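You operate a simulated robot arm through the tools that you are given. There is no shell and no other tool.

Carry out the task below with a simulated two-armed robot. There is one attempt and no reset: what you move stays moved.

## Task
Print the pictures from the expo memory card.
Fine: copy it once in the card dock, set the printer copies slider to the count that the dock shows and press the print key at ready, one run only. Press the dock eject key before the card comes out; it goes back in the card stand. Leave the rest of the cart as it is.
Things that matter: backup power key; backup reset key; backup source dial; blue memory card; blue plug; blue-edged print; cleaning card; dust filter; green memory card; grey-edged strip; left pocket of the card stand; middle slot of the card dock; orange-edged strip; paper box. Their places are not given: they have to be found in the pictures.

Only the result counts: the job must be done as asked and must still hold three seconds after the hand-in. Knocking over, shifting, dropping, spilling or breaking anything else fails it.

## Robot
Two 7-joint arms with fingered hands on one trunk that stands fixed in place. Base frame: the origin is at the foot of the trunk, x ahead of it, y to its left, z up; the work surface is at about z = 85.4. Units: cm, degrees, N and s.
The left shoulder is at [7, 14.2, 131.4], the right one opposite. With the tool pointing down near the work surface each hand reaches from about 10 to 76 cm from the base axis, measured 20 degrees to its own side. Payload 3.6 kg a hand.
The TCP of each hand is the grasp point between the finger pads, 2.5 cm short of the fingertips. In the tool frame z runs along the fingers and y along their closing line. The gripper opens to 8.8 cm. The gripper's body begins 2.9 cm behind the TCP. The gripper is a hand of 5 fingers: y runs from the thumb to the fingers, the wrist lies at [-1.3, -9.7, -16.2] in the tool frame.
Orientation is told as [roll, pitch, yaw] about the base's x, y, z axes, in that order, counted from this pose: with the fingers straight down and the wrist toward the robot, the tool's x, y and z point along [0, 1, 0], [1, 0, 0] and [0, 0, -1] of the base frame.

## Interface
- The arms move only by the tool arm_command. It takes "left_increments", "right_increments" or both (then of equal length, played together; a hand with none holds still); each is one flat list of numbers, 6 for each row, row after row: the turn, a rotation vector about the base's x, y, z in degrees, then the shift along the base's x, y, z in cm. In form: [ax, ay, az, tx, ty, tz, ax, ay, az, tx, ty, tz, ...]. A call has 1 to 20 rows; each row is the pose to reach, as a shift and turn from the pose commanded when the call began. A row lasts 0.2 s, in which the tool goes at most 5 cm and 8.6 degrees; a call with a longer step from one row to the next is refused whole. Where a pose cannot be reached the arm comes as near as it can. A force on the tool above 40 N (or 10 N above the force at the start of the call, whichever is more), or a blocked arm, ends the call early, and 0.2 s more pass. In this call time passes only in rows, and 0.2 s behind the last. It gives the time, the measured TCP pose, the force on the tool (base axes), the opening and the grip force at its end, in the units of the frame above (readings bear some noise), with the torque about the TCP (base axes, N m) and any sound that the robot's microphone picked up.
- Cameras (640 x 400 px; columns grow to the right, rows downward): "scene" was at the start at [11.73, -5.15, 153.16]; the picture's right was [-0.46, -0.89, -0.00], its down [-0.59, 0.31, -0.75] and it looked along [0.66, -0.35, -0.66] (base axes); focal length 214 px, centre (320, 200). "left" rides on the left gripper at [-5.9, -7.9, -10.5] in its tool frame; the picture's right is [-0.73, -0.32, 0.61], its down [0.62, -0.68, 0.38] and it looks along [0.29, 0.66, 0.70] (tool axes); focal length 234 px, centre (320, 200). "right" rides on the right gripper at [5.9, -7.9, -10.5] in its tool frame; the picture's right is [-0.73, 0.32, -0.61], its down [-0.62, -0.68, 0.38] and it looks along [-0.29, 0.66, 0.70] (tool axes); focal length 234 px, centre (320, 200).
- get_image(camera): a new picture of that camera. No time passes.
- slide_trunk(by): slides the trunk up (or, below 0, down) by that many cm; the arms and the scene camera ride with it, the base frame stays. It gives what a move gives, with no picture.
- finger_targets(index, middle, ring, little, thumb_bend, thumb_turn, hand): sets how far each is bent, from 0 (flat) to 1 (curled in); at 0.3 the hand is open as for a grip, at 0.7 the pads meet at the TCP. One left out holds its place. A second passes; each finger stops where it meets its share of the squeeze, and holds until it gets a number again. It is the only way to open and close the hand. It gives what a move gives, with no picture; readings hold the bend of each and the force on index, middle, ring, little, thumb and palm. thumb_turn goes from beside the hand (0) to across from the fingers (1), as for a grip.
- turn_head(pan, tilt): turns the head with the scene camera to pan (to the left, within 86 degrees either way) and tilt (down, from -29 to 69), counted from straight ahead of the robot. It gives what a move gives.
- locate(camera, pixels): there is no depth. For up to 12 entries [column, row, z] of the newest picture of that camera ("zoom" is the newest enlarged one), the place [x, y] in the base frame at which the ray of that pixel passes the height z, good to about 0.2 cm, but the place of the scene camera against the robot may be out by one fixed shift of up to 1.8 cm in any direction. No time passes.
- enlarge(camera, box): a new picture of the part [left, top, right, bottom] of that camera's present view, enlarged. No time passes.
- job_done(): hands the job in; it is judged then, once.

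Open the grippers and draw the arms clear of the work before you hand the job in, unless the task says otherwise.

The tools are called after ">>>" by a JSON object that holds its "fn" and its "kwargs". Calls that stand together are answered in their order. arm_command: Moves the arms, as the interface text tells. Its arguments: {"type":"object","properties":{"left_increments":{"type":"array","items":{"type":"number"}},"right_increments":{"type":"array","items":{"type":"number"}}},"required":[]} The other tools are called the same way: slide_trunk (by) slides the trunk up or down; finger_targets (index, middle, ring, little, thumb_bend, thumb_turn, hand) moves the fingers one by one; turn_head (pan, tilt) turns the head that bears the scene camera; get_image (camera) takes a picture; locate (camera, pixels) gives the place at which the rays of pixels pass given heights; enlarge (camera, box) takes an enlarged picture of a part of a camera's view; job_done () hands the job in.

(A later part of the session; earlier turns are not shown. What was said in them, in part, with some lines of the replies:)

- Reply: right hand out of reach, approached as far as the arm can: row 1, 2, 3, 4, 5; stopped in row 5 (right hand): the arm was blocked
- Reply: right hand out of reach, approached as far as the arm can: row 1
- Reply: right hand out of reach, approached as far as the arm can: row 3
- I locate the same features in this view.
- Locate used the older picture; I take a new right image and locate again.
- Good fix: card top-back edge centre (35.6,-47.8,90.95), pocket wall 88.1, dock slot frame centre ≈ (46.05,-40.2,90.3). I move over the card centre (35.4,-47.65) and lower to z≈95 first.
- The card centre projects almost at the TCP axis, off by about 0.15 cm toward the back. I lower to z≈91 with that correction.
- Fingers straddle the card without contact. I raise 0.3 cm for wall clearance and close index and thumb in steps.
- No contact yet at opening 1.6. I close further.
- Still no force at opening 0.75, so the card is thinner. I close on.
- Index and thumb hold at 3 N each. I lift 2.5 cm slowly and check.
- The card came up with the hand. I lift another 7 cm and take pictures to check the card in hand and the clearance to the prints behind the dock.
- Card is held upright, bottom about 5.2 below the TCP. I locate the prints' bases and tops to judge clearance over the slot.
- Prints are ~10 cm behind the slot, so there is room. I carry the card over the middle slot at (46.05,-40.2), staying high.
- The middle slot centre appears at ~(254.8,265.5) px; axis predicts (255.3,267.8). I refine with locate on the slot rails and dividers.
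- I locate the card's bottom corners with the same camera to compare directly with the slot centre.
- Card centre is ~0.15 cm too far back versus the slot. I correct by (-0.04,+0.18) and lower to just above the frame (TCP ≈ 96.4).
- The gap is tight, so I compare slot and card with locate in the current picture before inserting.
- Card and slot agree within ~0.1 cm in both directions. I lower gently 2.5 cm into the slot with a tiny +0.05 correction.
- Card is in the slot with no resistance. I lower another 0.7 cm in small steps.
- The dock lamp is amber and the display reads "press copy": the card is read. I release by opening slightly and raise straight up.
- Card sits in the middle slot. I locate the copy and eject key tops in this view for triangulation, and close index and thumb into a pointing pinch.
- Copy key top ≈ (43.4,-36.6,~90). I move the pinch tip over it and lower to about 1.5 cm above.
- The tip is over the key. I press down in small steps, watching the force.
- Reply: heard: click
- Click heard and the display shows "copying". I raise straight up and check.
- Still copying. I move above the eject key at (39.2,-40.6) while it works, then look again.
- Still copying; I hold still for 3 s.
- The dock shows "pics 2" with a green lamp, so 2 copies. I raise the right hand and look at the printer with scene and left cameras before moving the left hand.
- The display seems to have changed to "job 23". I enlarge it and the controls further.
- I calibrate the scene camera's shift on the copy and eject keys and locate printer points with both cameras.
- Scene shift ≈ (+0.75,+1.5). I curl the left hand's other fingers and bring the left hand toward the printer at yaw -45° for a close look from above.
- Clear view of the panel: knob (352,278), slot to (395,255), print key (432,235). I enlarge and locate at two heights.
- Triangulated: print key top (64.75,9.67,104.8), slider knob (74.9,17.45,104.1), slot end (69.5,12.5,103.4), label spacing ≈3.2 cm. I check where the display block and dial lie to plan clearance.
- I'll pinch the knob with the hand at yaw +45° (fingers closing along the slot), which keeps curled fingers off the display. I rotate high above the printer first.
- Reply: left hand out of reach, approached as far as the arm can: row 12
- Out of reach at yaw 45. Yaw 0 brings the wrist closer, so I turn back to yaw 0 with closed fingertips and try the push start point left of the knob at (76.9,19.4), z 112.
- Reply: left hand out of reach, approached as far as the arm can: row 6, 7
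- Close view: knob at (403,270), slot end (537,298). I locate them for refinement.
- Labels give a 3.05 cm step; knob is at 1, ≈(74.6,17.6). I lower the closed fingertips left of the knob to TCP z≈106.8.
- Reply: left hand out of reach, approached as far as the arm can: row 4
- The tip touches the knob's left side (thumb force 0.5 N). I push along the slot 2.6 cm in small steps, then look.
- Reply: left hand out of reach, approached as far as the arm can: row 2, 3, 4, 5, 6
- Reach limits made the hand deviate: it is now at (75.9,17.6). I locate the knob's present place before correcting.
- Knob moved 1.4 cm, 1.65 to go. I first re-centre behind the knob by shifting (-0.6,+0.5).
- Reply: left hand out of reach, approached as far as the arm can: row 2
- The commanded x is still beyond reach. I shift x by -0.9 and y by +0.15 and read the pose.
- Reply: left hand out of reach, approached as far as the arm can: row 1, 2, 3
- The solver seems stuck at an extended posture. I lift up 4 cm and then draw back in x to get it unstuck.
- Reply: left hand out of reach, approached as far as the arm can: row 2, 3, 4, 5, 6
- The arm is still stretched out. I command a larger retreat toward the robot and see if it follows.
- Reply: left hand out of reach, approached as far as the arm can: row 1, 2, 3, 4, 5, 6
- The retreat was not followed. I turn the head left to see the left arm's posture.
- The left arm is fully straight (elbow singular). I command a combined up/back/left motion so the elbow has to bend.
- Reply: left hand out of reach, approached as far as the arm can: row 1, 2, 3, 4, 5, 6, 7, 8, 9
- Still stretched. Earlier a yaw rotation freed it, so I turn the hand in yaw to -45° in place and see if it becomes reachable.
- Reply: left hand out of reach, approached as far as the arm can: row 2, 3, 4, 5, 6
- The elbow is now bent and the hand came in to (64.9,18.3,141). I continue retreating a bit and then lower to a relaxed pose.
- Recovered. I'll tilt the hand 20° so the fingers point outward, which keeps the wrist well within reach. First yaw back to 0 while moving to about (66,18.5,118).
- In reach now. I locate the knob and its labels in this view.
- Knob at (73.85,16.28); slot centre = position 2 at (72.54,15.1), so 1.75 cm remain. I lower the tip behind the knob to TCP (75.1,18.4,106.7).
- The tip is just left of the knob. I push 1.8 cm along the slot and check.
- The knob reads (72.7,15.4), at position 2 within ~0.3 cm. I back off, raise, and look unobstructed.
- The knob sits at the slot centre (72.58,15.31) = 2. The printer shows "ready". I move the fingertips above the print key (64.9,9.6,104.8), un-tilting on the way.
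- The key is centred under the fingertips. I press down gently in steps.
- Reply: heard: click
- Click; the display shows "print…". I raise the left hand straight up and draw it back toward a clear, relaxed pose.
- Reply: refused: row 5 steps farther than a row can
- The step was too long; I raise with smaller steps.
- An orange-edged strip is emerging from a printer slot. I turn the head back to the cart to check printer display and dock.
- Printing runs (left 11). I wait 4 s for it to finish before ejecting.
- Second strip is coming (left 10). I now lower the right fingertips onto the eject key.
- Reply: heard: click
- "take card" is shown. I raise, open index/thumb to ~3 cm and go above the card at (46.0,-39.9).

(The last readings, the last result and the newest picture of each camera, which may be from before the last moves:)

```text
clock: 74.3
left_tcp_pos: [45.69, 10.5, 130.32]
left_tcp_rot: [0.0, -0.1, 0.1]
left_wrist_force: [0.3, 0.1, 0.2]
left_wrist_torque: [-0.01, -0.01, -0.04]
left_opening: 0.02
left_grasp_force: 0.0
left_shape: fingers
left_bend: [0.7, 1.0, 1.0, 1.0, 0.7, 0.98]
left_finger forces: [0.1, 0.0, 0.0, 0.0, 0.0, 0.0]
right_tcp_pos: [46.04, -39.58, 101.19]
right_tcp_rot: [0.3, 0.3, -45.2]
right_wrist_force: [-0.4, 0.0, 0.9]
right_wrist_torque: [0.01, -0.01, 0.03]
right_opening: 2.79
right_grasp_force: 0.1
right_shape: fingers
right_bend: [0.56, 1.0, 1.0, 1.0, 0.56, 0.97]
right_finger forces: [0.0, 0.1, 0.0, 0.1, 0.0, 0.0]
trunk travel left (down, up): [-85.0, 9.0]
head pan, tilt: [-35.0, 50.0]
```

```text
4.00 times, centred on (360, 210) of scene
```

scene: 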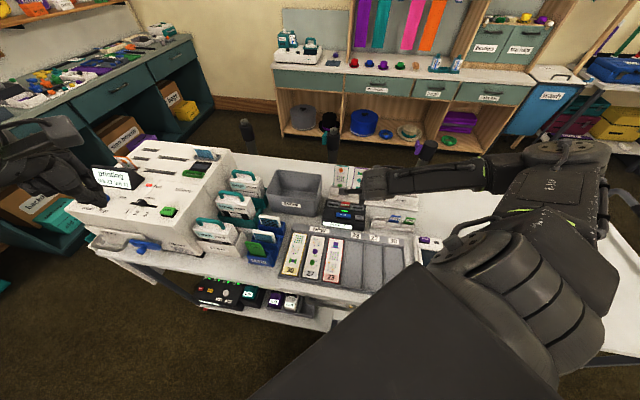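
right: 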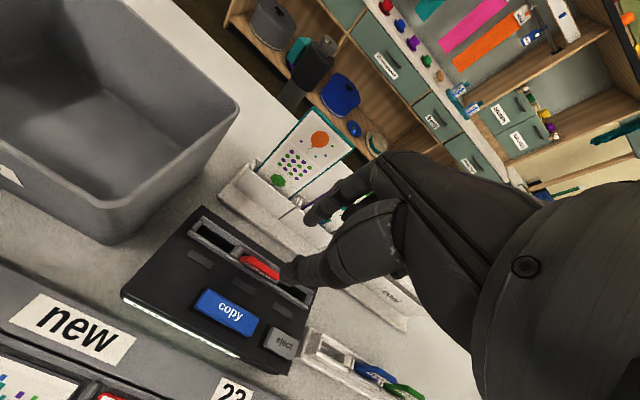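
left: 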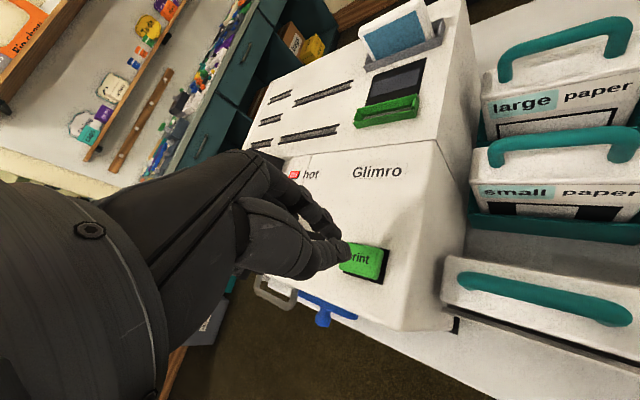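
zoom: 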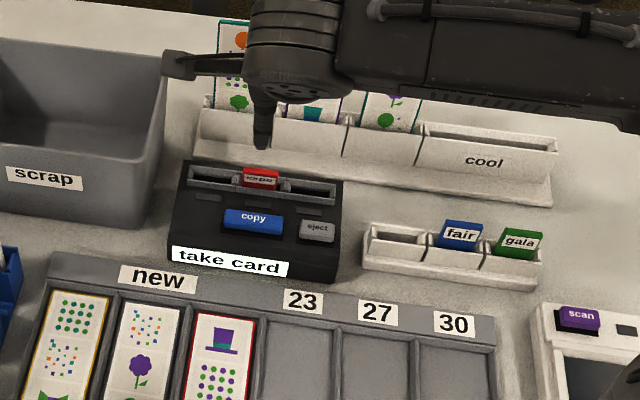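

The card protrudes only a little. I locate its top edge at several heights.

>>> {"fn": "locate", "kwargs": {"camera": "right", "pixels": [[263.5, 264, 91], [263.5, 264, 92], [263.5, 264, 93], [246, 256.5, 91.5], [278, 275, 91.5], [255, 270, 91.5]]}}

>>> {"fn": "enlarge", "kwargs": {"camera": "right", "box": [230, 240, 290, 290]}}

>>> {"fn": "enlarge", "kwargs": {"camera": "scene", "box": [340, 190, 390, 225]}}

```text
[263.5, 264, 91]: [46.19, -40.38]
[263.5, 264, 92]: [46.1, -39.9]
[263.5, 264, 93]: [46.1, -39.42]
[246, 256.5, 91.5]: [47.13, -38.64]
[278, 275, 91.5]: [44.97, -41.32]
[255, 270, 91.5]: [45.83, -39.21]
```

```text
8.00 times, centred on (260, 265) of right
```

zoom: 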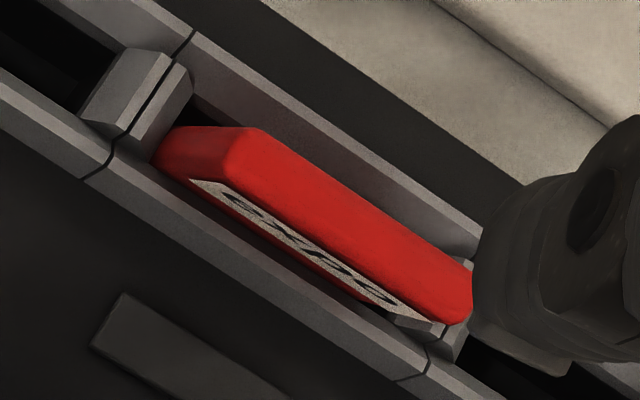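

```text
11.43 times, centred on (365, 208) of scene
```

zoom: 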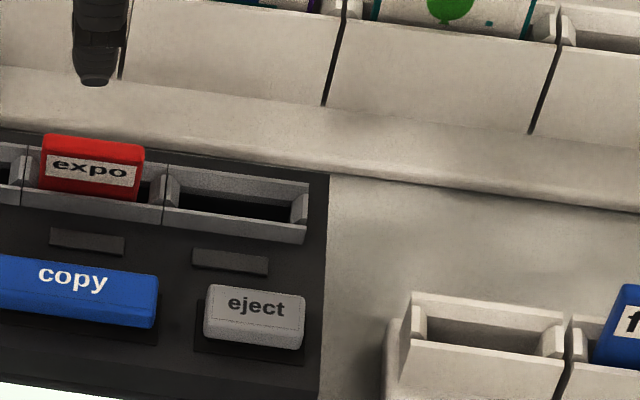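

Card top is ≈92.3 and near the hand axis. I lower to TCP z≈93.3 as at the release and then close.

>>> {"fn": "arm_command", "kwargs": {"right_increments": [0, 0, 0, 0, 0, -2.5, 0, 0, 0, 0, 0, -5, 0, 0, 0, 0, 0, -6.5, 0, 0, 0, 0, 0, -7.4, 0, 0, 0, 0, 0, -7.9]}}

>>> {"fn": "enlarge", "kwargs": {"camera": "right", "box": [240, 190, 360, 270]}}

>>> {"fn": "enlarge", "kwargs": {"camera": "scene", "box": [320, 180, 400, 240]}}

```text
clock: 75.5
left_tcp_pos: [45.76, 10.69, 130.33]
left_tcp_rot: [0.0, 0.0, 0.0]
left_wrist_force: [0.9, 0.6, 1.2]
left_wrist_torque: [0.04, 0.0, -0.01]
left_opening: 0.0
left_grasp_force: 0.1
left_shape: fingers
left_bend: [0.7, 1.0, 1.0, 1.0, 0.7, 0.98]
left_finger forces: [0.0, 0.0, 0.1, 0.1, 0.0, 0.0]
right_tcp_pos: [46.04, -39.77, 93.35]
right_tcp_rot: [0.3, 0.2, -45.1]
right_wrist_force: [-0.3, -0.8, 0.2]
right_wrist_torque: [0.01, 0.0, 0.02]
right_opening: 2.82
right_grasp_force: 0.1
right_shape: fingers
right_bend: [0.56, 1.0, 1.0, 1.0, 0.56, 0.97]
right_finger forces: [0.0, 0.0, 0.0, 0.0, 0.1, 0.0]
trunk travel left (down, up): [-85.0, 9.0]
head pan, tilt: [-35.0, 50.0]
```

```text
5.00 times, centred on (300, 230) of right
```

zoom: 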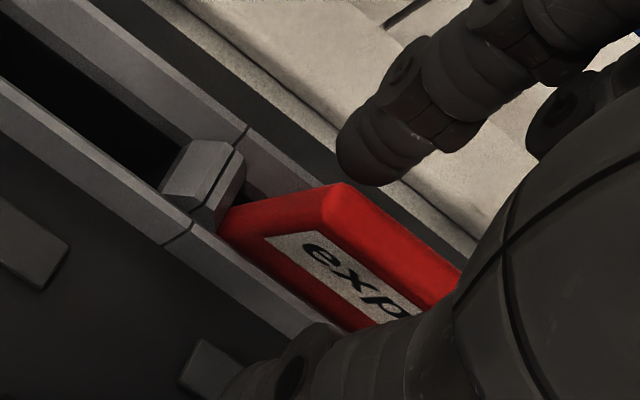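

```text
6.67 times, centred on (360, 210) of scene
```

zoom: 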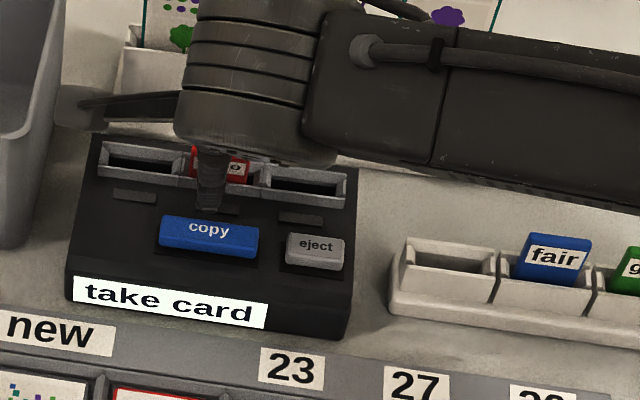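

The card leans forward about 0.4 cm. I shift the hand 0.3 cm toward the front and close the pinch.

>>> {"fn": "arm_command", "kwargs": {"right_increments": [0, 0, 0, -0.1, 0.1, 0, 0, 0, 0, -0.22, 0.22, 0]}}

>>> {"fn": "finger_targets", "kwargs": {"hand": "right", "index": 0.65, "thumb_bend": 0.65}}

>>> {"fn": "finger_targets", "kwargs": {"hand": "right", "index": 0.73, "thumb_bend": 0.73}}

>>> {"fn": "enlarge", "kwargs": {"camera": "right", "box": [240, 190, 360, 270]}}

```text
clock: 76.1
left_tcp_pos: [45.74, 10.61, 130.33]
left_tcp_rot: [0.0, 0.0, 0.1]
left_wrist_force: [0.5, 0.4, 0.3]
left_wrist_torque: [0.0, -0.01, -0.02]
left_opening: 0.02
left_grasp_force: 0.1
left_shape: fingers
left_bend: [0.7, 1.0, 1.0, 1.0, 0.7, 0.98]
left_finger forces: [0.1, 0.0, 0.0, 0.0, 0.0, 0.0]
right_tcp_pos: [45.71, -39.53, 93.43]
right_tcp_rot: [0.2, 0.0, -45.2]
right_wrist_force: [0.9, 0.3, 0.5]
right_wrist_torque: [0.02, 0.02, -0.02]
right_opening: 2.8
right_grasp_force: 0.0
right_shape: fingers
right_bend: [0.56, 1.0, 1.0, 1.0, 0.56, 0.97]
right_finger forces: [0.0, 0.0, 0.0, 0.0, 0.0, 0.0]
trunk travel left (down, up): [-85.0, 9.0]
head pan, tilt: [-35.0, 50.0]
```

```text
clock: 77.1
left_tcp_pos: [45.74, 10.5, 130.33]
left_tcp_rot: [0.0, -0.1, 0.2]
left_wrist_force: [0.1, 0.4, -0.4]
left_wrist_torque: [0.0, 0.04, 0.04]
left_opening: 0.0
left_grasp_force: 0.0
left_shape: fingers
left_bend: [0.7, 1.0, 1.0, 1.0, 0.7, 0.98]
left_finger forces: [0.1, 0.0, 0.0, 0.0, 0.1, 0.1]
right_tcp_pos: [45.78, -39.59, 93.45]
right_tcp_rot: [0.2, 0.3, -45.2]
right_wrist_force: [0.5, -0.7, 0.7]
right_wrist_torque: [-0.02, -0.01, -0.02]
right_opening: 1.0
right_grasp_force: 0.5
right_shape: fingers
right_bend: [0.64, 1.0, 1.0, 1.0, 0.65, 0.97]
right_finger forces: [0.3, 0.1, 0.1, 0.0, 0.0, 0.0]
trunk travel left (down, up): [-85.0, 9.0]
head pan, tilt: [-35.0, 50.0]
```

```text
clock: 78.1
left_tcp_pos: [45.9, 10.5, 130.32]
left_tcp_rot: [0.0, 0.1, 0.0]
left_wrist_force: [0.5, 0.7, 0.0]
left_wrist_torque: [0.01, -0.04, 0.02]
left_opening: 0.0
left_grasp_force: 0.1
left_shape: fingers
left_bend: [0.7, 1.0, 1.0, 1.0, 0.7, 0.98]
left_finger forces: [0.1, 0.1, 0.1, 0.0, 0.0, 0.0]
right_tcp_pos: [45.81, -39.55, 93.31]
right_tcp_rot: [0.2, 0.2, -45.2]
right_wrist_force: [1.9, -2.1, -0.7]
right_wrist_torque: [-0.06, -0.04, 0.0]
right_opening: 0.07
right_grasp_force: 3.5
right_shape: fingers
right_bend: [0.72, 1.0, 1.0, 1.0, 0.71, 0.97]
right_finger forces: [5.2, 0.0, 0.0, 0.0, 2.3, 0.0]
trunk travel left (down, up): [-85.0, 9.0]
head pan, tilt: [-35.0, 50.0]
```

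```text
5.00 times, centred on (300, 230) of right
```

zoom: 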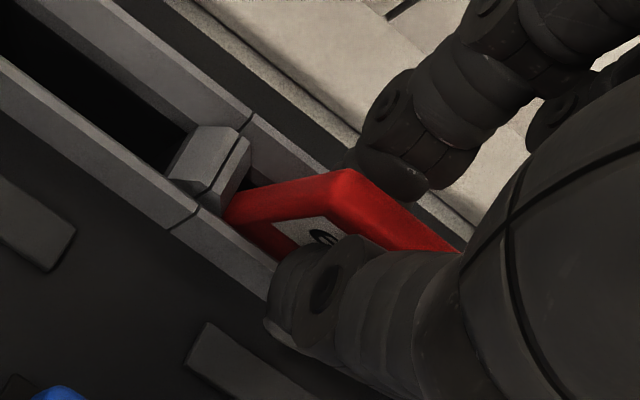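

Gripped (5.2/2.3 N, card still touching the front rail). I ease back 0.15 cm and lift slowly.

>>> {"fn": "arm_command", "kwargs": {"right_increments": [0, 0, 0, 0.12, -0.12, 0.2, 0, 0, 0, 0.12, -0.12, 0.7, 0, 0, 0, 0.12, -0.12, 1.4, 0, 0, 0, 0.12, -0.12, 2.2]}}

>>> {"fn": "enlarge", "kwargs": {"camera": "right", "box": [240, 190, 360, 270]}}

>>> {"fn": "enlarge", "kwargs": {"camera": "scene", "box": [320, 180, 400, 240]}}

```text
clock: 79.1
left_tcp_pos: [45.73, 10.68, 130.36]
left_tcp_rot: [0.0, 0.0, 0.1]
left_wrist_force: [-0.8, -0.2, -0.6]
left_wrist_torque: [0.02, 0.02, 0.01]
left_opening: 0.0
left_grasp_force: 0.1
left_shape: fingers
left_bend: [0.7, 1.0, 1.0, 1.0, 0.7, 0.98]
left_finger forces: [0.0, 0.0, 0.1, 0.0, 0.1, 0.1]
right_tcp_pos: [45.85, -39.74, 95.51]
right_tcp_rot: [0.2, 0.3, -45.1]
right_wrist_force: [0.8, 0.0, -0.4]
right_wrist_torque: [-0.03, -0.02, 0.03]
right_opening: 0.02
right_grasp_force: 3.7
right_shape: fingers
right_bend: [0.72, 1.0, 1.0, 1.0, 0.71, 0.97]
right_finger forces: [3.6, 0.1, 0.0, 0.1, 3.6, 0.0]
trunk travel left (down, up): [-85.0, 9.0]
head pan, tilt: [-35.0, 50.0]
```

```text
5.00 times, centred on (300, 230) of right
```

zoom: 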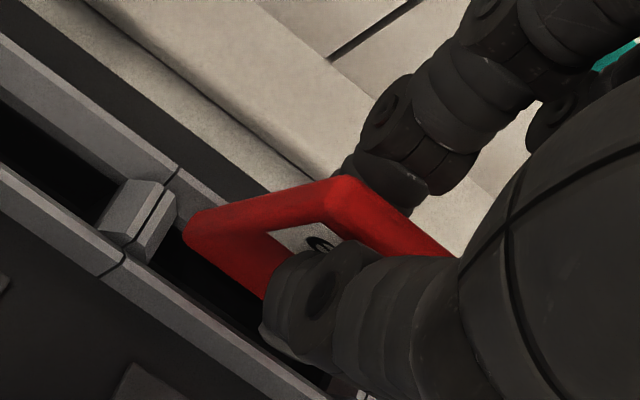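

```text
6.67 times, centred on (360, 210) of scene
```

zoom: 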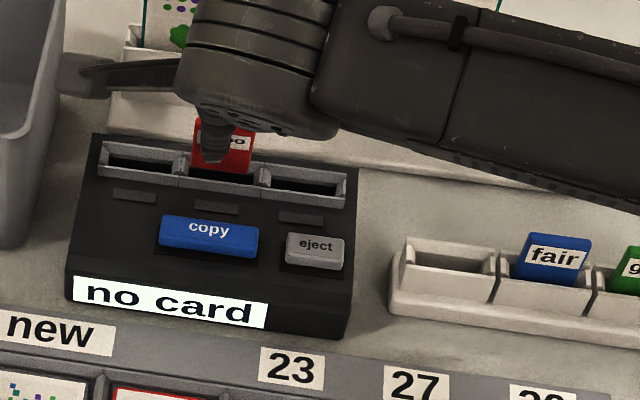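

The dock now shows "no card"; the card is held at 3.6 N. I lift 6 cm, then look at how it sits in the hand.

>>> {"fn": "arm_command", "kwargs": {"right_increments": [0, 0, 0, 0, 0, 3, 0, 0, 0, 0, 0, 6, 0, 0, 0, 0, 0, 6]}}

>>> {"fn": "get_image", "kwargs": {"camera": "right"}}

>>> {"fn": "enlarge", "kwargs": {"camera": "right", "box": [240, 190, 360, 270]}}

>>> {"fn": "enlarge", "kwargs": {"camera": "scene", "box": [320, 160, 400, 220]}}

```text
clock: 79.9
left_tcp_pos: [45.61, 10.53, 130.26]
left_tcp_rot: [0.0, 0.0, 0.0]
left_wrist_force: [0.0, 0.1, 0.3]
left_wrist_torque: [0.0, 0.03, 0.0]
left_opening: 0.0
left_grasp_force: 0.0
left_shape: fingers
left_bend: [0.7, 1.0, 1.0, 1.0, 0.7, 0.98]
left_finger forces: [0.0, 0.0, 0.1, 0.0, 0.0, 0.1]
right_tcp_pos: [45.87, -39.64, 101.58]
right_tcp_rot: [0.3, 0.3, -45.1]
right_wrist_force: [0.0, 0.1, 0.4]
right_wrist_torque: [-0.01, -0.02, 0.0]
right_opening: 0.02
right_grasp_force: 3.6
right_shape: fingers
right_bend: [0.72, 1.0, 1.0, 1.0, 0.71, 0.97]
right_finger forces: [3.5, 0.0, 0.0, 0.1, 3.6, 0.0]
trunk travel left (down, up): [-85.0, 9.0]
head pan, tilt: [-35.0, 50.0]
```

```text
taken
```

right: 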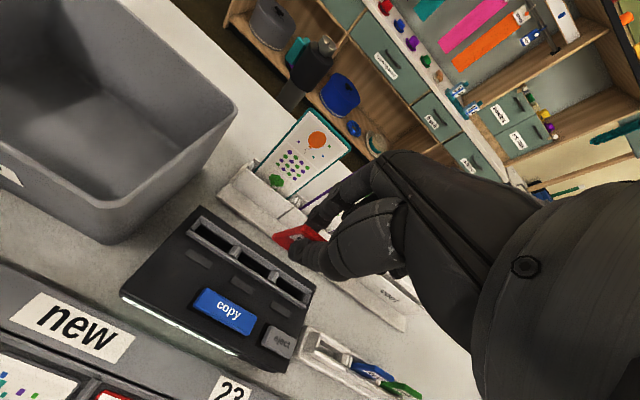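

```text
5.00 times, centred on (300, 230) of right
```

zoom: 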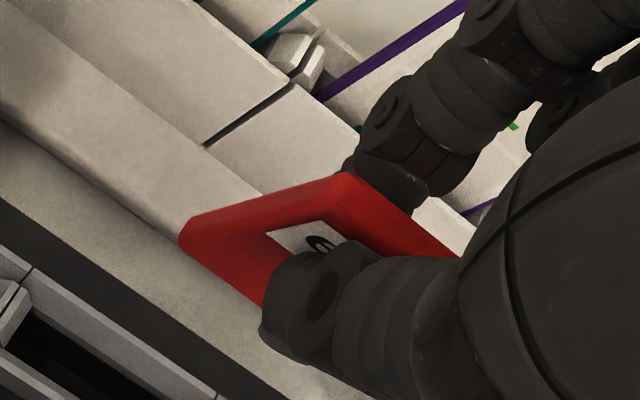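

```text
6.67 times, centred on (360, 190) of scene
```

zoom: 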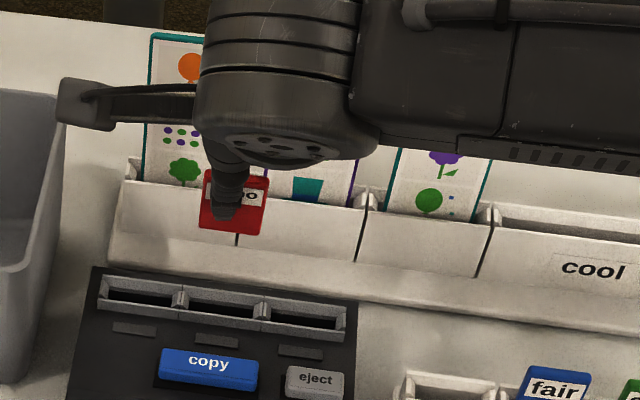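

The card is now tilted ~9° in the hand (bottom toward the back). I rotate the hand by (6.2,6.2,0)° to bring it upright and move above the left pocket of the stand.

>>> {"fn": "arm_command", "kwargs": {"right_increments": [3.1, 3.1, 0, 0, 0, 0, 6.2, 6.2, 0, 0, 0, 0, 6.2, 6.2, 0, -2.5, -2, 0, 6.2, 6.2, 0, -5, -4, 0, 6.2, 6.2, 0, -7.6, -6, 0, 6.2, 6.2, 0, -10.2, -8.2, 0, 6.2, 6.2, 0, -10.2, -8.2, 0]}}

>>> {"fn": "get_image", "kwargs": {"camera": "right"}}

>>> {"fn": "enlarge", "kwargs": {"camera": "right", "box": [200, 190, 340, 290]}}

>>> {"fn": "enlarge", "kwargs": {"camera": "scene", "box": [340, 160, 460, 250]}}

```text
clock: 81.5
left_tcp_pos: [45.73, 10.66, 130.36]
left_tcp_rot: [0.1, 0.0, 0.1]
left_wrist_force: [-0.6, 0.3, -0.1]
left_wrist_torque: [0.01, 0.04, 0.0]
left_opening: 0.0
left_grasp_force: 0.0
left_shape: fingers
left_bend: [0.7, 1.0, 1.0, 1.0, 0.7, 0.98]
left_finger forces: [0.0, 0.0, 0.0, 0.0, 0.0, 0.1]
right_tcp_pos: [35.71, -48.0, 101.7]
right_tcp_rot: [0.3, 8.9, -45.2]
right_wrist_force: [-0.3, 0.0, -0.2]
right_wrist_torque: [0.02, -0.01, -0.02]
right_opening: 0.0
right_grasp_force: 3.5
right_shape: fingers
right_bend: [0.72, 1.0, 1.0, 1.0, 0.71, 0.97]
right_finger forces: [3.7, 0.0, 0.0, 0.0, 3.8, 0.1]
trunk travel left (down, up): [-85.0, 9.0]
head pan, tilt: [-35.0, 50.0]
```

```text
taken
```

right: 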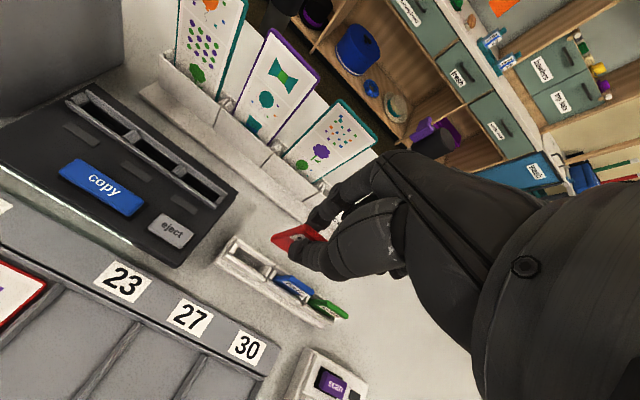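

```text
4.00 times, centred on (270, 240) of right
```

zoom: 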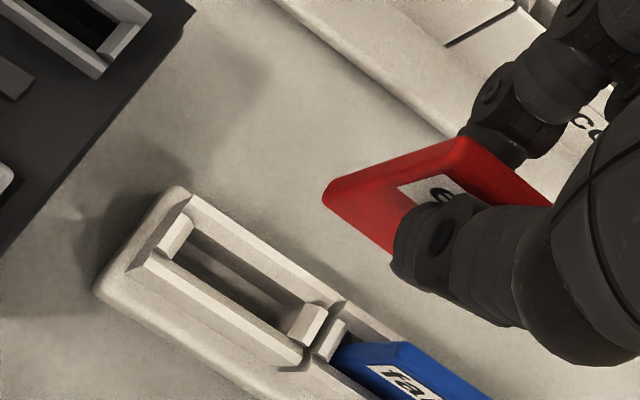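

```text
4.44 times, centred on (400, 205) of scene
```

zoom: 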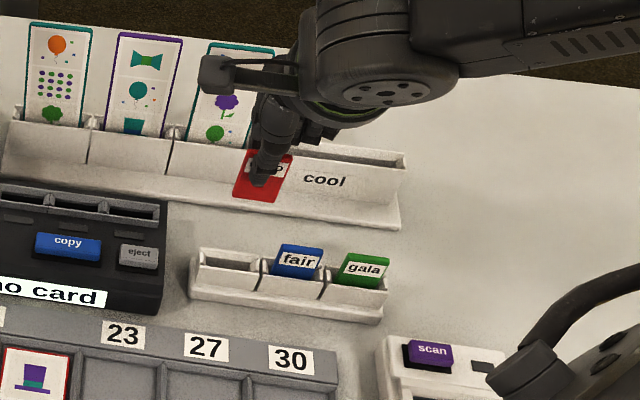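

I locate pocket rails and card corners in this picture.

>>> {"fn": "locate", "kwargs": {"camera": "right", "pixels": [[251.25, 261.25, 88.2], [255.5, 254.5, 88.2], [247, 268, 88.2], [236, 250.5, 88.3], [266.5, 271, 88.3], [271.5, 239.5, 96.8], [271.5, 239.5, 96.3], [305, 225, 101.4], [289, 252.5, 96.8]]}}

>>> {"fn": "enlarge", "kwargs": {"camera": "right", "box": [255, 210, 325, 260]}}

>>> {"fn": "enlarge", "kwargs": {"camera": "right", "box": [210, 230, 290, 290]}}

```text
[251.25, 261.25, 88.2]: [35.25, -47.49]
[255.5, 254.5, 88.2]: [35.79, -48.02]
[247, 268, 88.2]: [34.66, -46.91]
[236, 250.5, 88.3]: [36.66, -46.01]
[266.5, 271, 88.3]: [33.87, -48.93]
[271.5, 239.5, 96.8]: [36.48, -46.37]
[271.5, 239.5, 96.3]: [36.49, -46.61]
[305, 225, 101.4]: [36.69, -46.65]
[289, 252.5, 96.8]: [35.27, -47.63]
```

```text
8.00 times, centred on (290, 235) of right
```

zoom: 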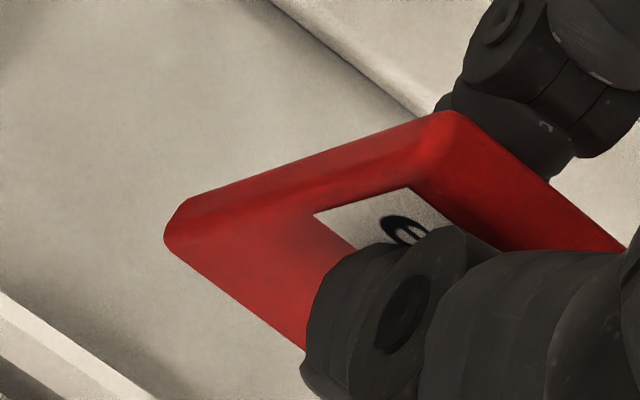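

```text
6.67 times, centred on (250, 260) of right
```

zoom: 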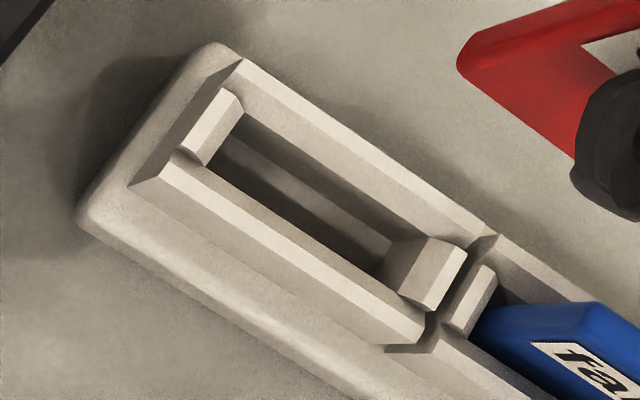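

Card and pocket agree within ~0.1 cm. I shift (-0.14,0) and lower to TCP z≈94.3, then look again.

>>> {"fn": "arm_command", "kwargs": {"right_increments": [0, 0, 0, -0.14, 0, -2.5, 0, 0, 0, -0.14, 0, -5, 0, 0, 0, -0.14, 0, -6.8, 0, 0, 0, -0.14, 0, -7.4]}}

>>> {"fn": "get_image", "kwargs": {"camera": "right"}}

>>> {"fn": "enlarge", "kwargs": {"camera": "right", "box": [240, 200, 340, 280]}}

>>> {"fn": "enlarge", "kwargs": {"camera": "scene", "box": [360, 180, 440, 240]}}

```text
clock: 82.5
left_tcp_pos: [45.73, 10.6, 130.36]
left_tcp_rot: [0.0, 0.0, 0.1]
left_wrist_force: [0.5, -0.1, -0.4]
left_wrist_torque: [-0.02, 0.02, -0.03]
left_opening: 0.0
left_grasp_force: 0.1
left_shape: fingers
left_bend: [0.7, 1.0, 1.0, 1.0, 0.7, 0.98]
left_finger forces: [0.0, 0.0, 0.0, 0.0, 0.0, 0.0]
right_tcp_pos: [35.6, -47.92, 94.08]
right_tcp_rot: [0.3, 8.9, -45.2]
right_wrist_force: [-0.3, 0.2, -0.3]
right_wrist_torque: [-0.02, 0.01, 0.0]
right_opening: 0.0
right_grasp_force: 3.8
right_shape: fingers
right_bend: [0.72, 1.0, 1.0, 1.0, 0.71, 0.97]
right_finger forces: [3.7, 0.1, 0.1, 0.0, 3.8, 0.1]
trunk travel left (down, up): [-85.0, 9.0]
head pan, tilt: [-35.0, 50.0]
```

```text
taken
```

right: 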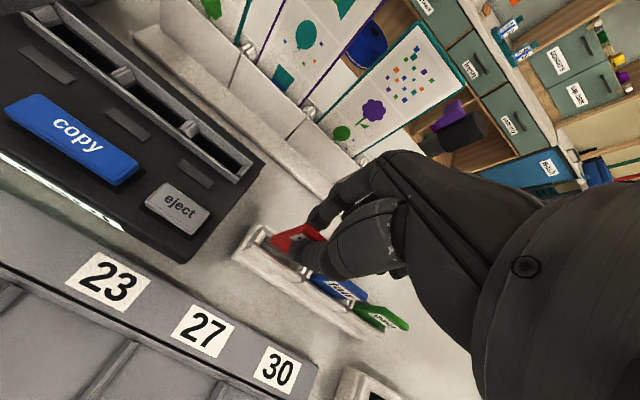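

```text
5.00 times, centred on (290, 240) of right
```

zoom: 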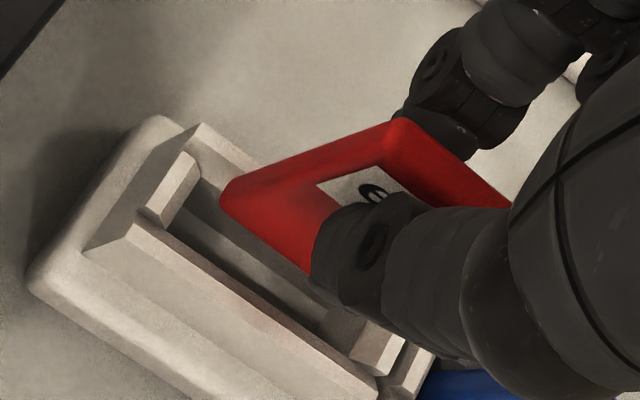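

```text
6.67 times, centred on (400, 210) of scene
```

zoom: 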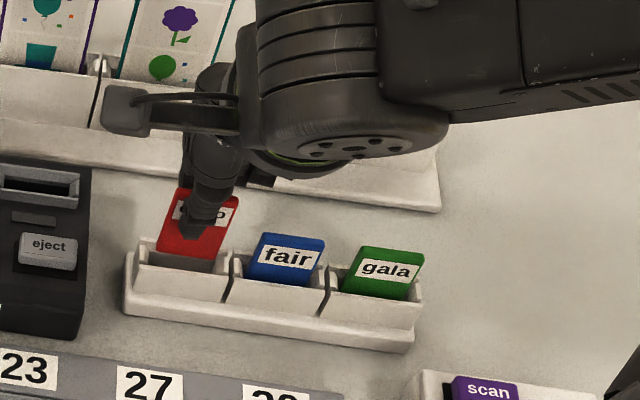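

Bottom edge is centred over the pocket. I lower slowly 2 cm.

>>> {"fn": "arm_command", "kwargs": {"right_increments": [0, 0, 0, 0, 0, -0.5, 0, 0, 0, 0, 0, -1.0, 0, 0, 0, 0, 0, -1.5, 0, 0, 0, 0, 0, -2.0]}}

>>> {"fn": "enlarge", "kwargs": {"camera": "right", "box": [240, 200, 340, 280]}}

>>> {"fn": "enlarge", "kwargs": {"camera": "scene", "box": [360, 180, 440, 240]}}

```text
clock: 83.5
left_tcp_pos: [45.75, 10.52, 130.3]
left_tcp_rot: [0.0, 0.1, 0.1]
left_wrist_force: [0.4, -0.7, 0.6]
left_wrist_torque: [-0.02, -0.01, -0.01]
left_opening: 0.0
left_grasp_force: 0.1
left_shape: fingers
left_bend: [0.7, 1.0, 1.0, 1.0, 0.7, 0.98]
left_finger forces: [0.0, 0.0, 0.0, 0.1, 0.0, 0.0]
right_tcp_pos: [35.49, -47.81, 92.08]
right_tcp_rot: [0.3, 9.0, -45.2]
right_wrist_force: [0.1, 0.2, 0.1]
right_wrist_torque: [0.02, 0.0, 0.0]
right_opening: 0.0
right_grasp_force: 3.5
right_shape: fingers
right_bend: [0.72, 1.0, 1.0, 1.0, 0.71, 0.97]
right_finger forces: [3.6, 0.0, 0.1, 0.0, 3.8, 0.0]
trunk travel left (down, up): [-85.0, 9.0]
head pan, tilt: [-35.0, 50.0]
```

```text
5.00 times, centred on (290, 240) of right
```

zoom: 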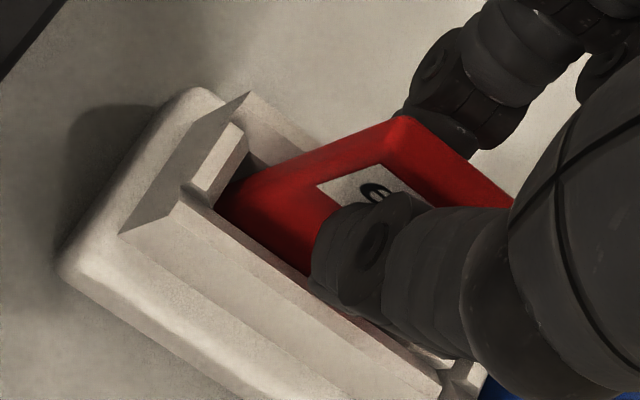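

```text
6.67 times, centred on (400, 210) of scene
```

zoom: 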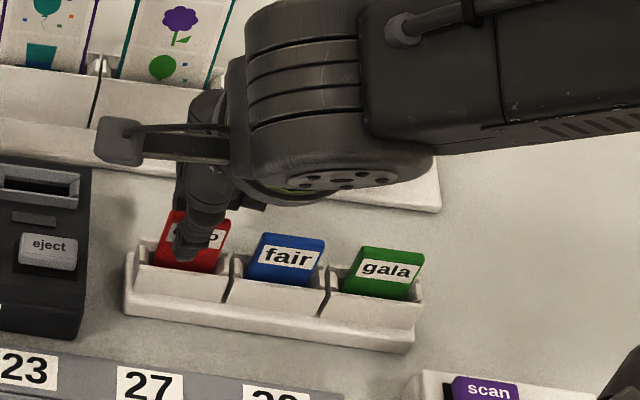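

The card is in the pocket with no force; it stands ~0.8 cm higher than its neighbours. I lower 0.7 more.

>>> {"fn": "arm_command", "kwargs": {"right_increments": [0, 0, 0, 0, 0, -0.25, 0, 0, 0, 0, 0, -0.5, 0, 0, 0, 0, 0, -0.7]}}

>>> {"fn": "enlarge", "kwargs": {"camera": "right", "box": [240, 200, 340, 280]}}

>>> {"fn": "enlarge", "kwargs": {"camera": "scene", "box": [360, 180, 440, 240]}}

```text
clock: 84.3
left_tcp_pos: [45.75, 10.62, 130.29]
left_tcp_rot: [-0.1, 0.0, -0.1]
left_wrist_force: [-0.4, 0.2, -0.1]
left_wrist_torque: [0.01, 0.01, 0.01]
left_opening: 0.0
left_grasp_force: 0.0
left_shape: fingers
left_bend: [0.7, 1.0, 1.0, 1.0, 0.7, 0.98]
left_finger forces: [0.0, 0.1, 0.1, 0.0, 0.0, 0.0]
right_tcp_pos: [35.61, -47.82, 91.52]
right_tcp_rot: [0.3, 8.7, -45.2]
right_wrist_force: [0.1, 0.0, 5.3]
right_wrist_torque: [0.03, -0.03, 0.03]
right_opening: 0.0
right_grasp_force: 4.9
right_shape: fingers
right_bend: [0.72, 1.0, 1.0, 1.0, 0.71, 0.97]
right_finger forces: [4.5, 0.0, 0.0, 0.0, 4.6, 0.0]
trunk travel left (down, up): [-85.0, 9.0]
head pan, tilt: [-35.0, 50.0]
```

```text
5.00 times, centred on (290, 240) of right
```

zoom: 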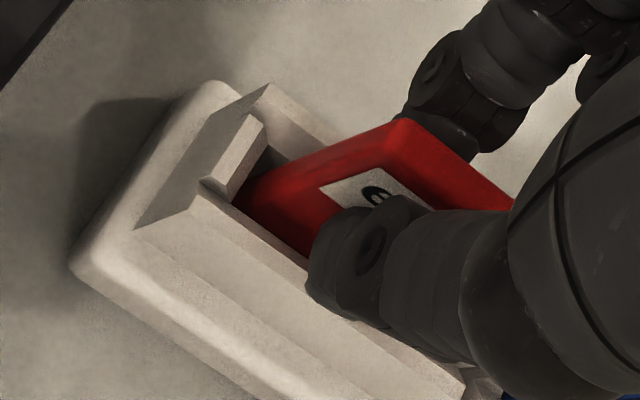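

```text
6.67 times, centred on (400, 210) of scene
```

zoom: 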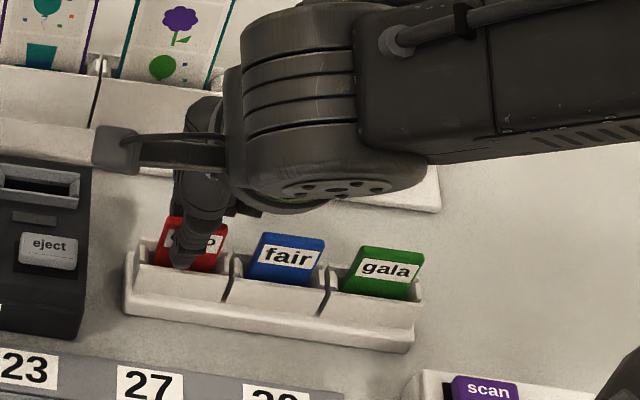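

A 5 N contact indicates the card reached the bottom. I release by opening and then raise along the hand.

>>> {"fn": "arm_command", "kwargs": {"right_increments": [0, 0, 0, 0, 0, 0.15]}}

>>> {"fn": "finger_targets", "kwargs": {"hand": "right", "index": 0.6, "thumb_bend": 0.6}}

>>> {"fn": "enlarge", "kwargs": {"camera": "right", "box": [240, 200, 340, 280]}}

>>> {"fn": "enlarge", "kwargs": {"camera": "scene", "box": [360, 180, 440, 240]}}

```text
clock: 84.7
left_tcp_pos: [45.74, 10.43, 130.33]
left_tcp_rot: [0.0, -0.1, 0.1]
left_wrist_force: [-0.1, 0.1, 0.0]
left_wrist_torque: [0.01, 0.01, 0.02]
left_opening: 0.0
left_grasp_force: 0.0
left_shape: fingers
left_bend: [0.7, 1.0, 1.0, 1.0, 0.7, 0.98]
left_finger forces: [0.1, 0.0, 0.0, 0.1, 0.0, 0.1]
right_tcp_pos: [35.57, -47.83, 91.61]
right_tcp_rot: [0.2, 9.0, -45.2]
right_wrist_force: [0.5, 1.3, 1.3]
right_wrist_torque: [0.0, -0.04, -0.02]
right_opening: 0.0
right_grasp_force: 4.2
right_shape: fingers
right_bend: [0.72, 1.0, 1.0, 1.0, 0.7, 0.97]
right_finger forces: [4.3, 0.1, 0.0, 0.1, 4.3, 0.0]
trunk travel left (down, up): [-85.0, 9.0]
head pan, tilt: [-35.0, 50.0]
```

```text
clock: 85.7
left_tcp_pos: [45.73, 10.56, 130.31]
left_tcp_rot: [0.1, 0.0, 0.1]
left_wrist_force: [-0.4, -0.1, 0.3]
left_wrist_torque: [0.03, 0.0, -0.04]
left_opening: 0.0
left_grasp_force: 0.1
left_shape: fingers
left_bend: [0.7, 1.0, 1.0, 1.0, 0.7, 0.98]
left_finger forces: [0.0, 0.0, 0.0, 0.1, 0.0, 0.0]
right_tcp_pos: [35.56, -47.89, 91.64]
right_tcp_rot: [0.3, 8.9, -45.2]
right_wrist_force: [-0.4, 0.4, -1.3]
right_wrist_torque: [0.0, 0.03, -0.02]
right_opening: 1.94
right_grasp_force: 0.0
right_shape: fingers
right_bend: [0.6, 1.0, 1.0, 1.0, 0.6, 0.97]
right_finger forces: [0.0, 0.1, 0.0, 0.0, 0.0, 0.0]
trunk travel left (down, up): [-85.0, 9.0]
head pan, tilt: [-35.0, 50.0]
```

```text
5.00 times, centred on (290, 240) of right
```

zoom: 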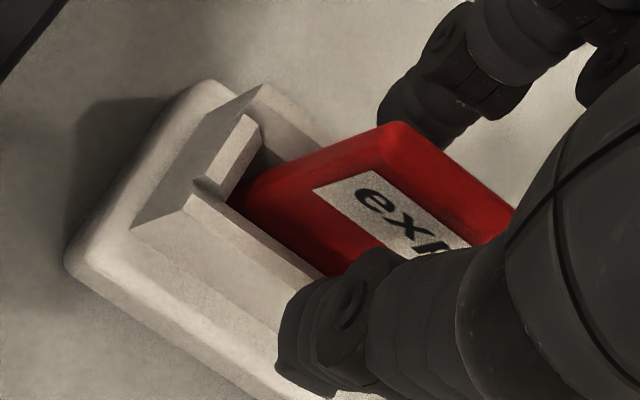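

```text
6.67 times, centred on (400, 210) of scene
```

zoom: 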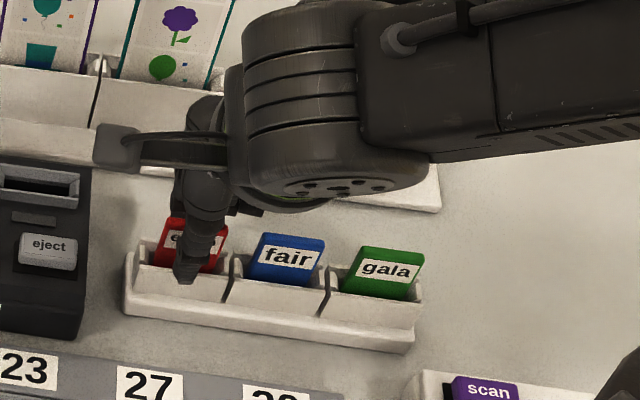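

The card stays upright in its pocket. I raise straight up.

>>> {"fn": "arm_command", "kwargs": {"right_increments": [0, 0, 0, 0, 0, 0.7, 0, 0, 0, 0, 0, 1.5, 0, 0, 0, 0, 0, 3, 0, 0, 0, 0, 0, 6, 0, 0, 0, 0, 0, 10]}}

>>> {"fn": "get_image", "kwargs": {"camera": "right"}}

>>> {"fn": "enlarge", "kwargs": {"camera": "right", "box": [200, 220, 340, 330]}}

>>> {"fn": "enlarge", "kwargs": {"camera": "scene", "box": [320, 170, 440, 260]}}

>>> {"fn": "enlarge", "kwargs": {"camera": "scene", "box": [60, 130, 240, 250]}}

```text
clock: 86.9
left_tcp_pos: [45.78, 10.61, 130.34]
left_tcp_rot: [-0.2, 0.0, 0.1]
left_wrist_force: [-0.1, -0.5, 0.5]
left_wrist_torque: [-0.03, 0.01, -0.01]
left_opening: 0.0
left_grasp_force: 0.1
left_shape: fingers
left_bend: [0.7, 1.0, 1.0, 1.0, 0.7, 0.98]
left_finger forces: [0.1, 0.1, 0.0, 0.0, 0.0, 0.0]
right_tcp_pos: [35.34, -47.8, 101.87]
right_tcp_rot: [0.3, 9.0, -45.2]
right_wrist_force: [-0.2, -0.1, 0.8]
right_wrist_torque: [0.03, 0.03, 0.0]
right_opening: 1.93
right_grasp_force: 0.1
right_shape: fingers
right_bend: [0.6, 1.0, 1.0, 1.0, 0.6, 0.97]
right_finger forces: [0.0, 0.0, 0.1, 0.1, 0.0, 0.0]
trunk travel left (down, up): [-85.0, 9.0]
head pan, tilt: [-35.0, 50.0]
```

```text
taken
```

right: 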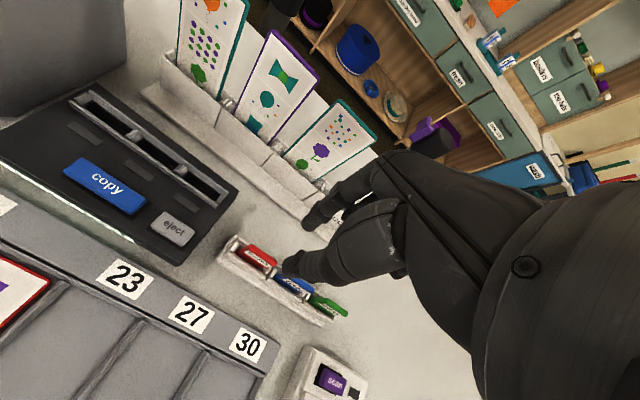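

```text
3.64 times, centred on (270, 275) of right
```

zoom: 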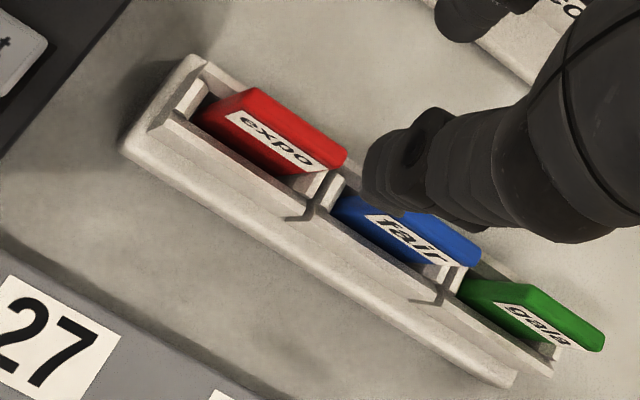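

```text
4.44 times, centred on (380, 215) of scene
```

zoom: 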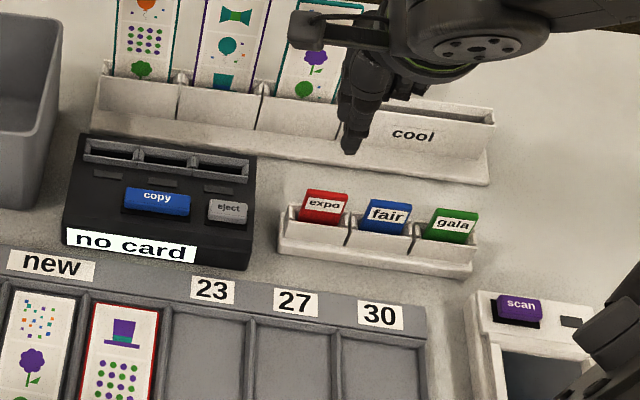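

```text
3.33 times, centred on (150, 190) of scene
```

zoom: 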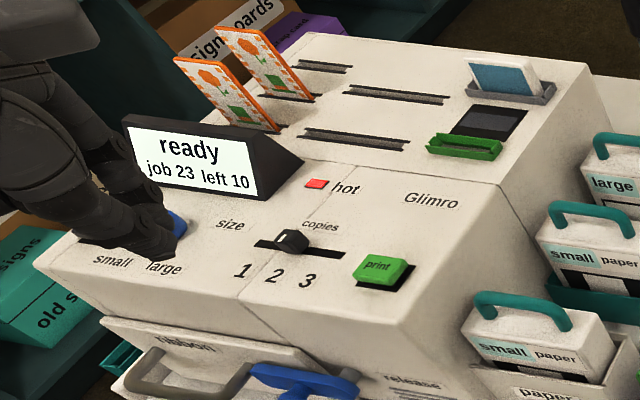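

All shows as wanted: printer ready with two strips (left 10), dock "no card", expo in the left pocket. I raise the right hand clear, un-tilting, and open both hands.

>>> {"fn": "arm_command", "kwargs": {"right_increments": [-2, -2, 0, 0, 0, 4, -4, -4, 0, 0, 0, 8, -6.2, -6.2, 0, -1, 0, 12, -6.2, -6.2, 0, -2, 0, 16, -6.2, -6.2, 0, -3, 0, 20]}}

>>> {"fn": "finger_targets", "kwargs": {"hand": "right", "index": 0.3, "middle": 0.3, "ring": 0.3, "little": 0.3, "thumb_bend": 0.3}}

>>> {"fn": "finger_targets", "kwargs": {"hand": "left", "index": 0.3, "middle": 0.3, "ring": 0.3, "little": 0.3, "thumb_bend": 0.3}}

>>> {"fn": "get_image", "kwargs": {"camera": "scene"}}

>>> {"fn": "get_image", "kwargs": {"camera": "left"}}

>>> {"fn": "get_image", "kwargs": {"camera": "right"}}

```text
clock: 88.1
left_tcp_pos: [45.58, 10.53, 130.41]
left_tcp_rot: [0.0, 0.0, 0.0]
left_wrist_force: [0.0, -0.6, -0.1]
left_wrist_torque: [0.0, -0.05, -0.02]
left_opening: 0.0
left_grasp_force: 0.0
left_shape: fingers
left_bend: [0.7, 1.0, 1.0, 1.0, 0.7, 0.98]
left_finger forces: [0.0, 0.1, 0.1, 0.1, 0.1, 0.0]
right_tcp_pos: [32.47, -47.62, 121.63]
right_tcp_rot: [0.2, 0.1, -45.1]
right_wrist_force: [0.4, 0.0, -0.5]
right_wrist_torque: [-0.03, -0.07, 0.01]
right_opening: 1.95
right_grasp_force: 0.1
right_shape: fingers
right_bend: [0.6, 1.0, 1.0, 1.0, 0.6, 0.97]
right_finger forces: [0.0, 0.0, 0.1, 0.0, 0.0, 0.1]
trunk travel left (down, up): [-85.0, 9.0]
head pan, tilt: [-35.0, 50.0]
```

```text
clock: 89.1
left_tcp_pos: [45.77, 10.53, 130.29]
left_tcp_rot: [0.0, 0.0, 0.1]
left_wrist_force: [-0.7, -0.6, 0.1]
left_wrist_torque: [0.01, 0.03, 0.01]
left_opening: 0.01
left_grasp_force: 0.0
left_shape: fingers
left_bend: [0.7, 1.0, 1.0, 1.0, 0.7, 0.98]
left_finger forces: [0.1, 0.0, 0.0, 0.0, 0.1, 0.1]
right_tcp_pos: [32.6, -47.81, 121.54]
right_tcp_rot: [0.3, 0.3, -45.2]
right_wrist_force: [-0.6, -1.1, -0.1]
right_wrist_torque: [0.01, -0.01, 0.02]
right_opening: 8.46
right_grasp_force: 0.0
right_shape: fingers
right_bend: [0.3, 0.3, 0.3, 0.3, 0.3, 0.97]
right_finger forces: [0.1, 0.1, 0.0, 0.0, 0.0, 0.0]
trunk travel left (down, up): [-85.0, 9.0]
head pan, tilt: [-35.0, 50.0]
```

```text
clock: 90.1
left_tcp_pos: [45.76, 10.69, 130.41]
left_tcp_rot: [0.0, 0.0, 0.1]
left_wrist_force: [0.3, -0.3, -0.3]
left_wrist_torque: [0.0, 0.02, 0.0]
left_opening: 8.46
left_grasp_force: 0.0
left_shape: fingers
left_bend: [0.3, 0.3, 0.3, 0.3, 0.3, 0.98]
left_finger forces: [0.0, 0.0, 0.1, 0.1, 0.0, 0.1]
right_tcp_pos: [32.58, -47.8, 121.65]
right_tcp_rot: [0.2, 0.2, -45.2]
right_wrist_force: [0.2, -0.1, 0.4]
right_wrist_torque: [0.0, -0.02, -0.01]
right_opening: 8.41
right_grasp_force: 0.0
right_shape: fingers
right_bend: [0.3, 0.3, 0.3, 0.3, 0.3, 0.97]
right_finger forces: [0.0, 0.1, 0.1, 0.1, 0.0, 0.1]
trunk travel left (down, up): [-85.0, 9.0]
head pan, tilt: [-35.0, 50.0]
```

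```text
taken
```

scene: 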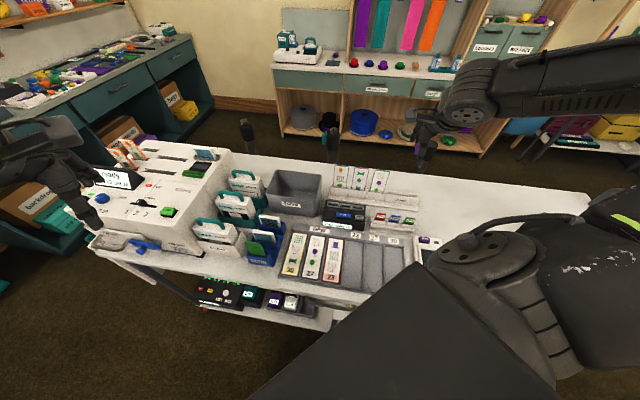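

```text
taken
```

left: 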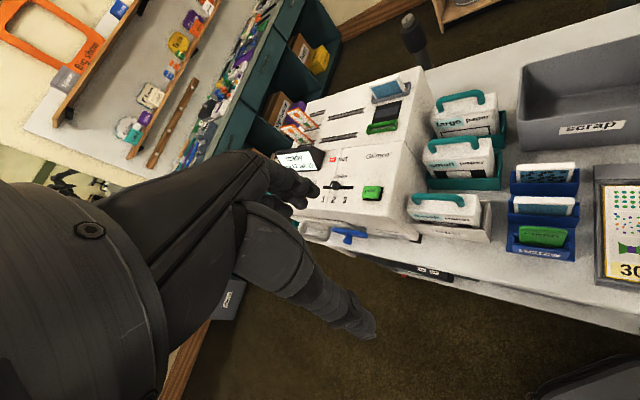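

```text
taken
```

right: 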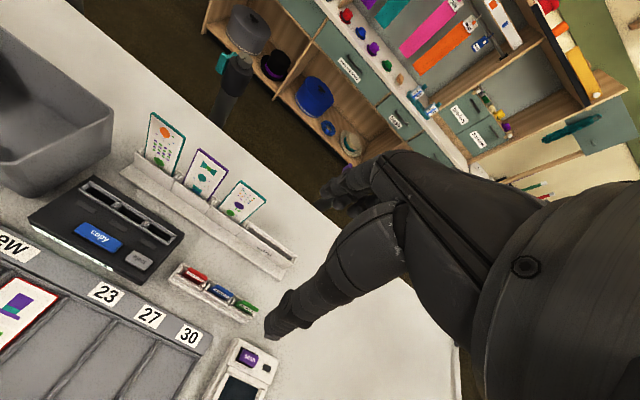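

I draw the left arm back to near its start pose and take a last check of the printer panel and dial.

>>> {"fn": "arm_command", "kwargs": {"left_increments": [0, 0, 0, -1.2, -3.2, 2, 0, 0, 0, -2.4, -6.5, 4, 0, 0, 0, -3.6, -9.8, 6, 0, 0, 0, -4.8, -13, 6]}}

>>> {"fn": "enlarge", "kwargs": {"camera": "scene", "box": [60, 130, 240, 270]}}

>>> {"fn": "enlarge", "kwargs": {"camera": "scene", "box": [220, 160, 440, 300]}}

```text
clock: 91.1
left_tcp_pos: [40.82, -2.62, 136.13]
left_tcp_rot: [0.0, -0.1, 0.1]
left_wrist_force: [0.9, -0.3, -0.7]
left_wrist_torque: [-0.01, -0.04, 0.0]
left_opening: 8.43
left_grasp_force: 0.1
left_shape: fingers
left_bend: [0.3, 0.3, 0.3, 0.3, 0.3, 0.98]
left_finger forces: [0.1, 0.0, 0.1, 0.0, 0.0, 0.0]
right_tcp_pos: [32.43, -47.93, 121.64]
right_tcp_rot: [0.5, 0.2, -45.3]
right_wrist_force: [0.1, 0.0, -0.4]
right_wrist_torque: [0.0, 0.01, -0.01]
right_opening: 8.43
right_grasp_force: 0.1
right_shape: fingers
right_bend: [0.3, 0.3, 0.3, 0.3, 0.3, 0.97]
right_finger forces: [0.1, 0.0, 0.0, 0.1, 0.0, 0.1]
trunk travel left (down, up): [-85.0, 9.0]
head pan, tilt: [-35.0, 50.0]
```

```text
2.86 times, centred on (150, 200) of scene
```

zoom: 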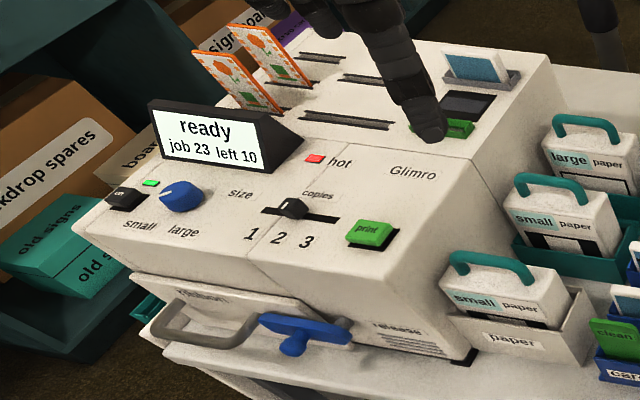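

```text
2.86 times, centred on (330, 230) of scene
```

zoom: 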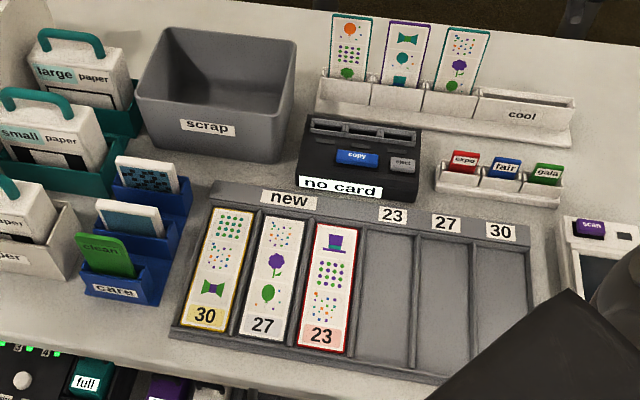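

Everything is in place: slider at 2, printer ready with two strips, dial unchanged, dock empty, expo card back in its pocket. I hand the job in.

>>> {"fn": "job_done", "kwargs": {}}

```text
The job is handed in.
```

The expo pictures are printed: two strips, from one run, are standing in the printer's output slots. I handed the job in but got no verdict back.

- **Copy:** I put the expo card in the middle slot of the dock and copied it once. The dock showed "pics 2".
- **Print:** I set the copies slider to 2 and pressed print while the display read "ready". The printer's "left" count went from 12 to 10 and the display returned to "ready".
- **Card:** I pressed eject, the dock showed "take card", and the card went back into the left pocket of the card stand. The dock now reads "no card".
- **Rest of the cart:** the last pictures show nothing else moved, and the size dial is as it was. Both hands are open and clear of the work.

The left arm locked fully straight while pushing the slider. I drew it back, freed it, and finished the push with no contact elsewhere.
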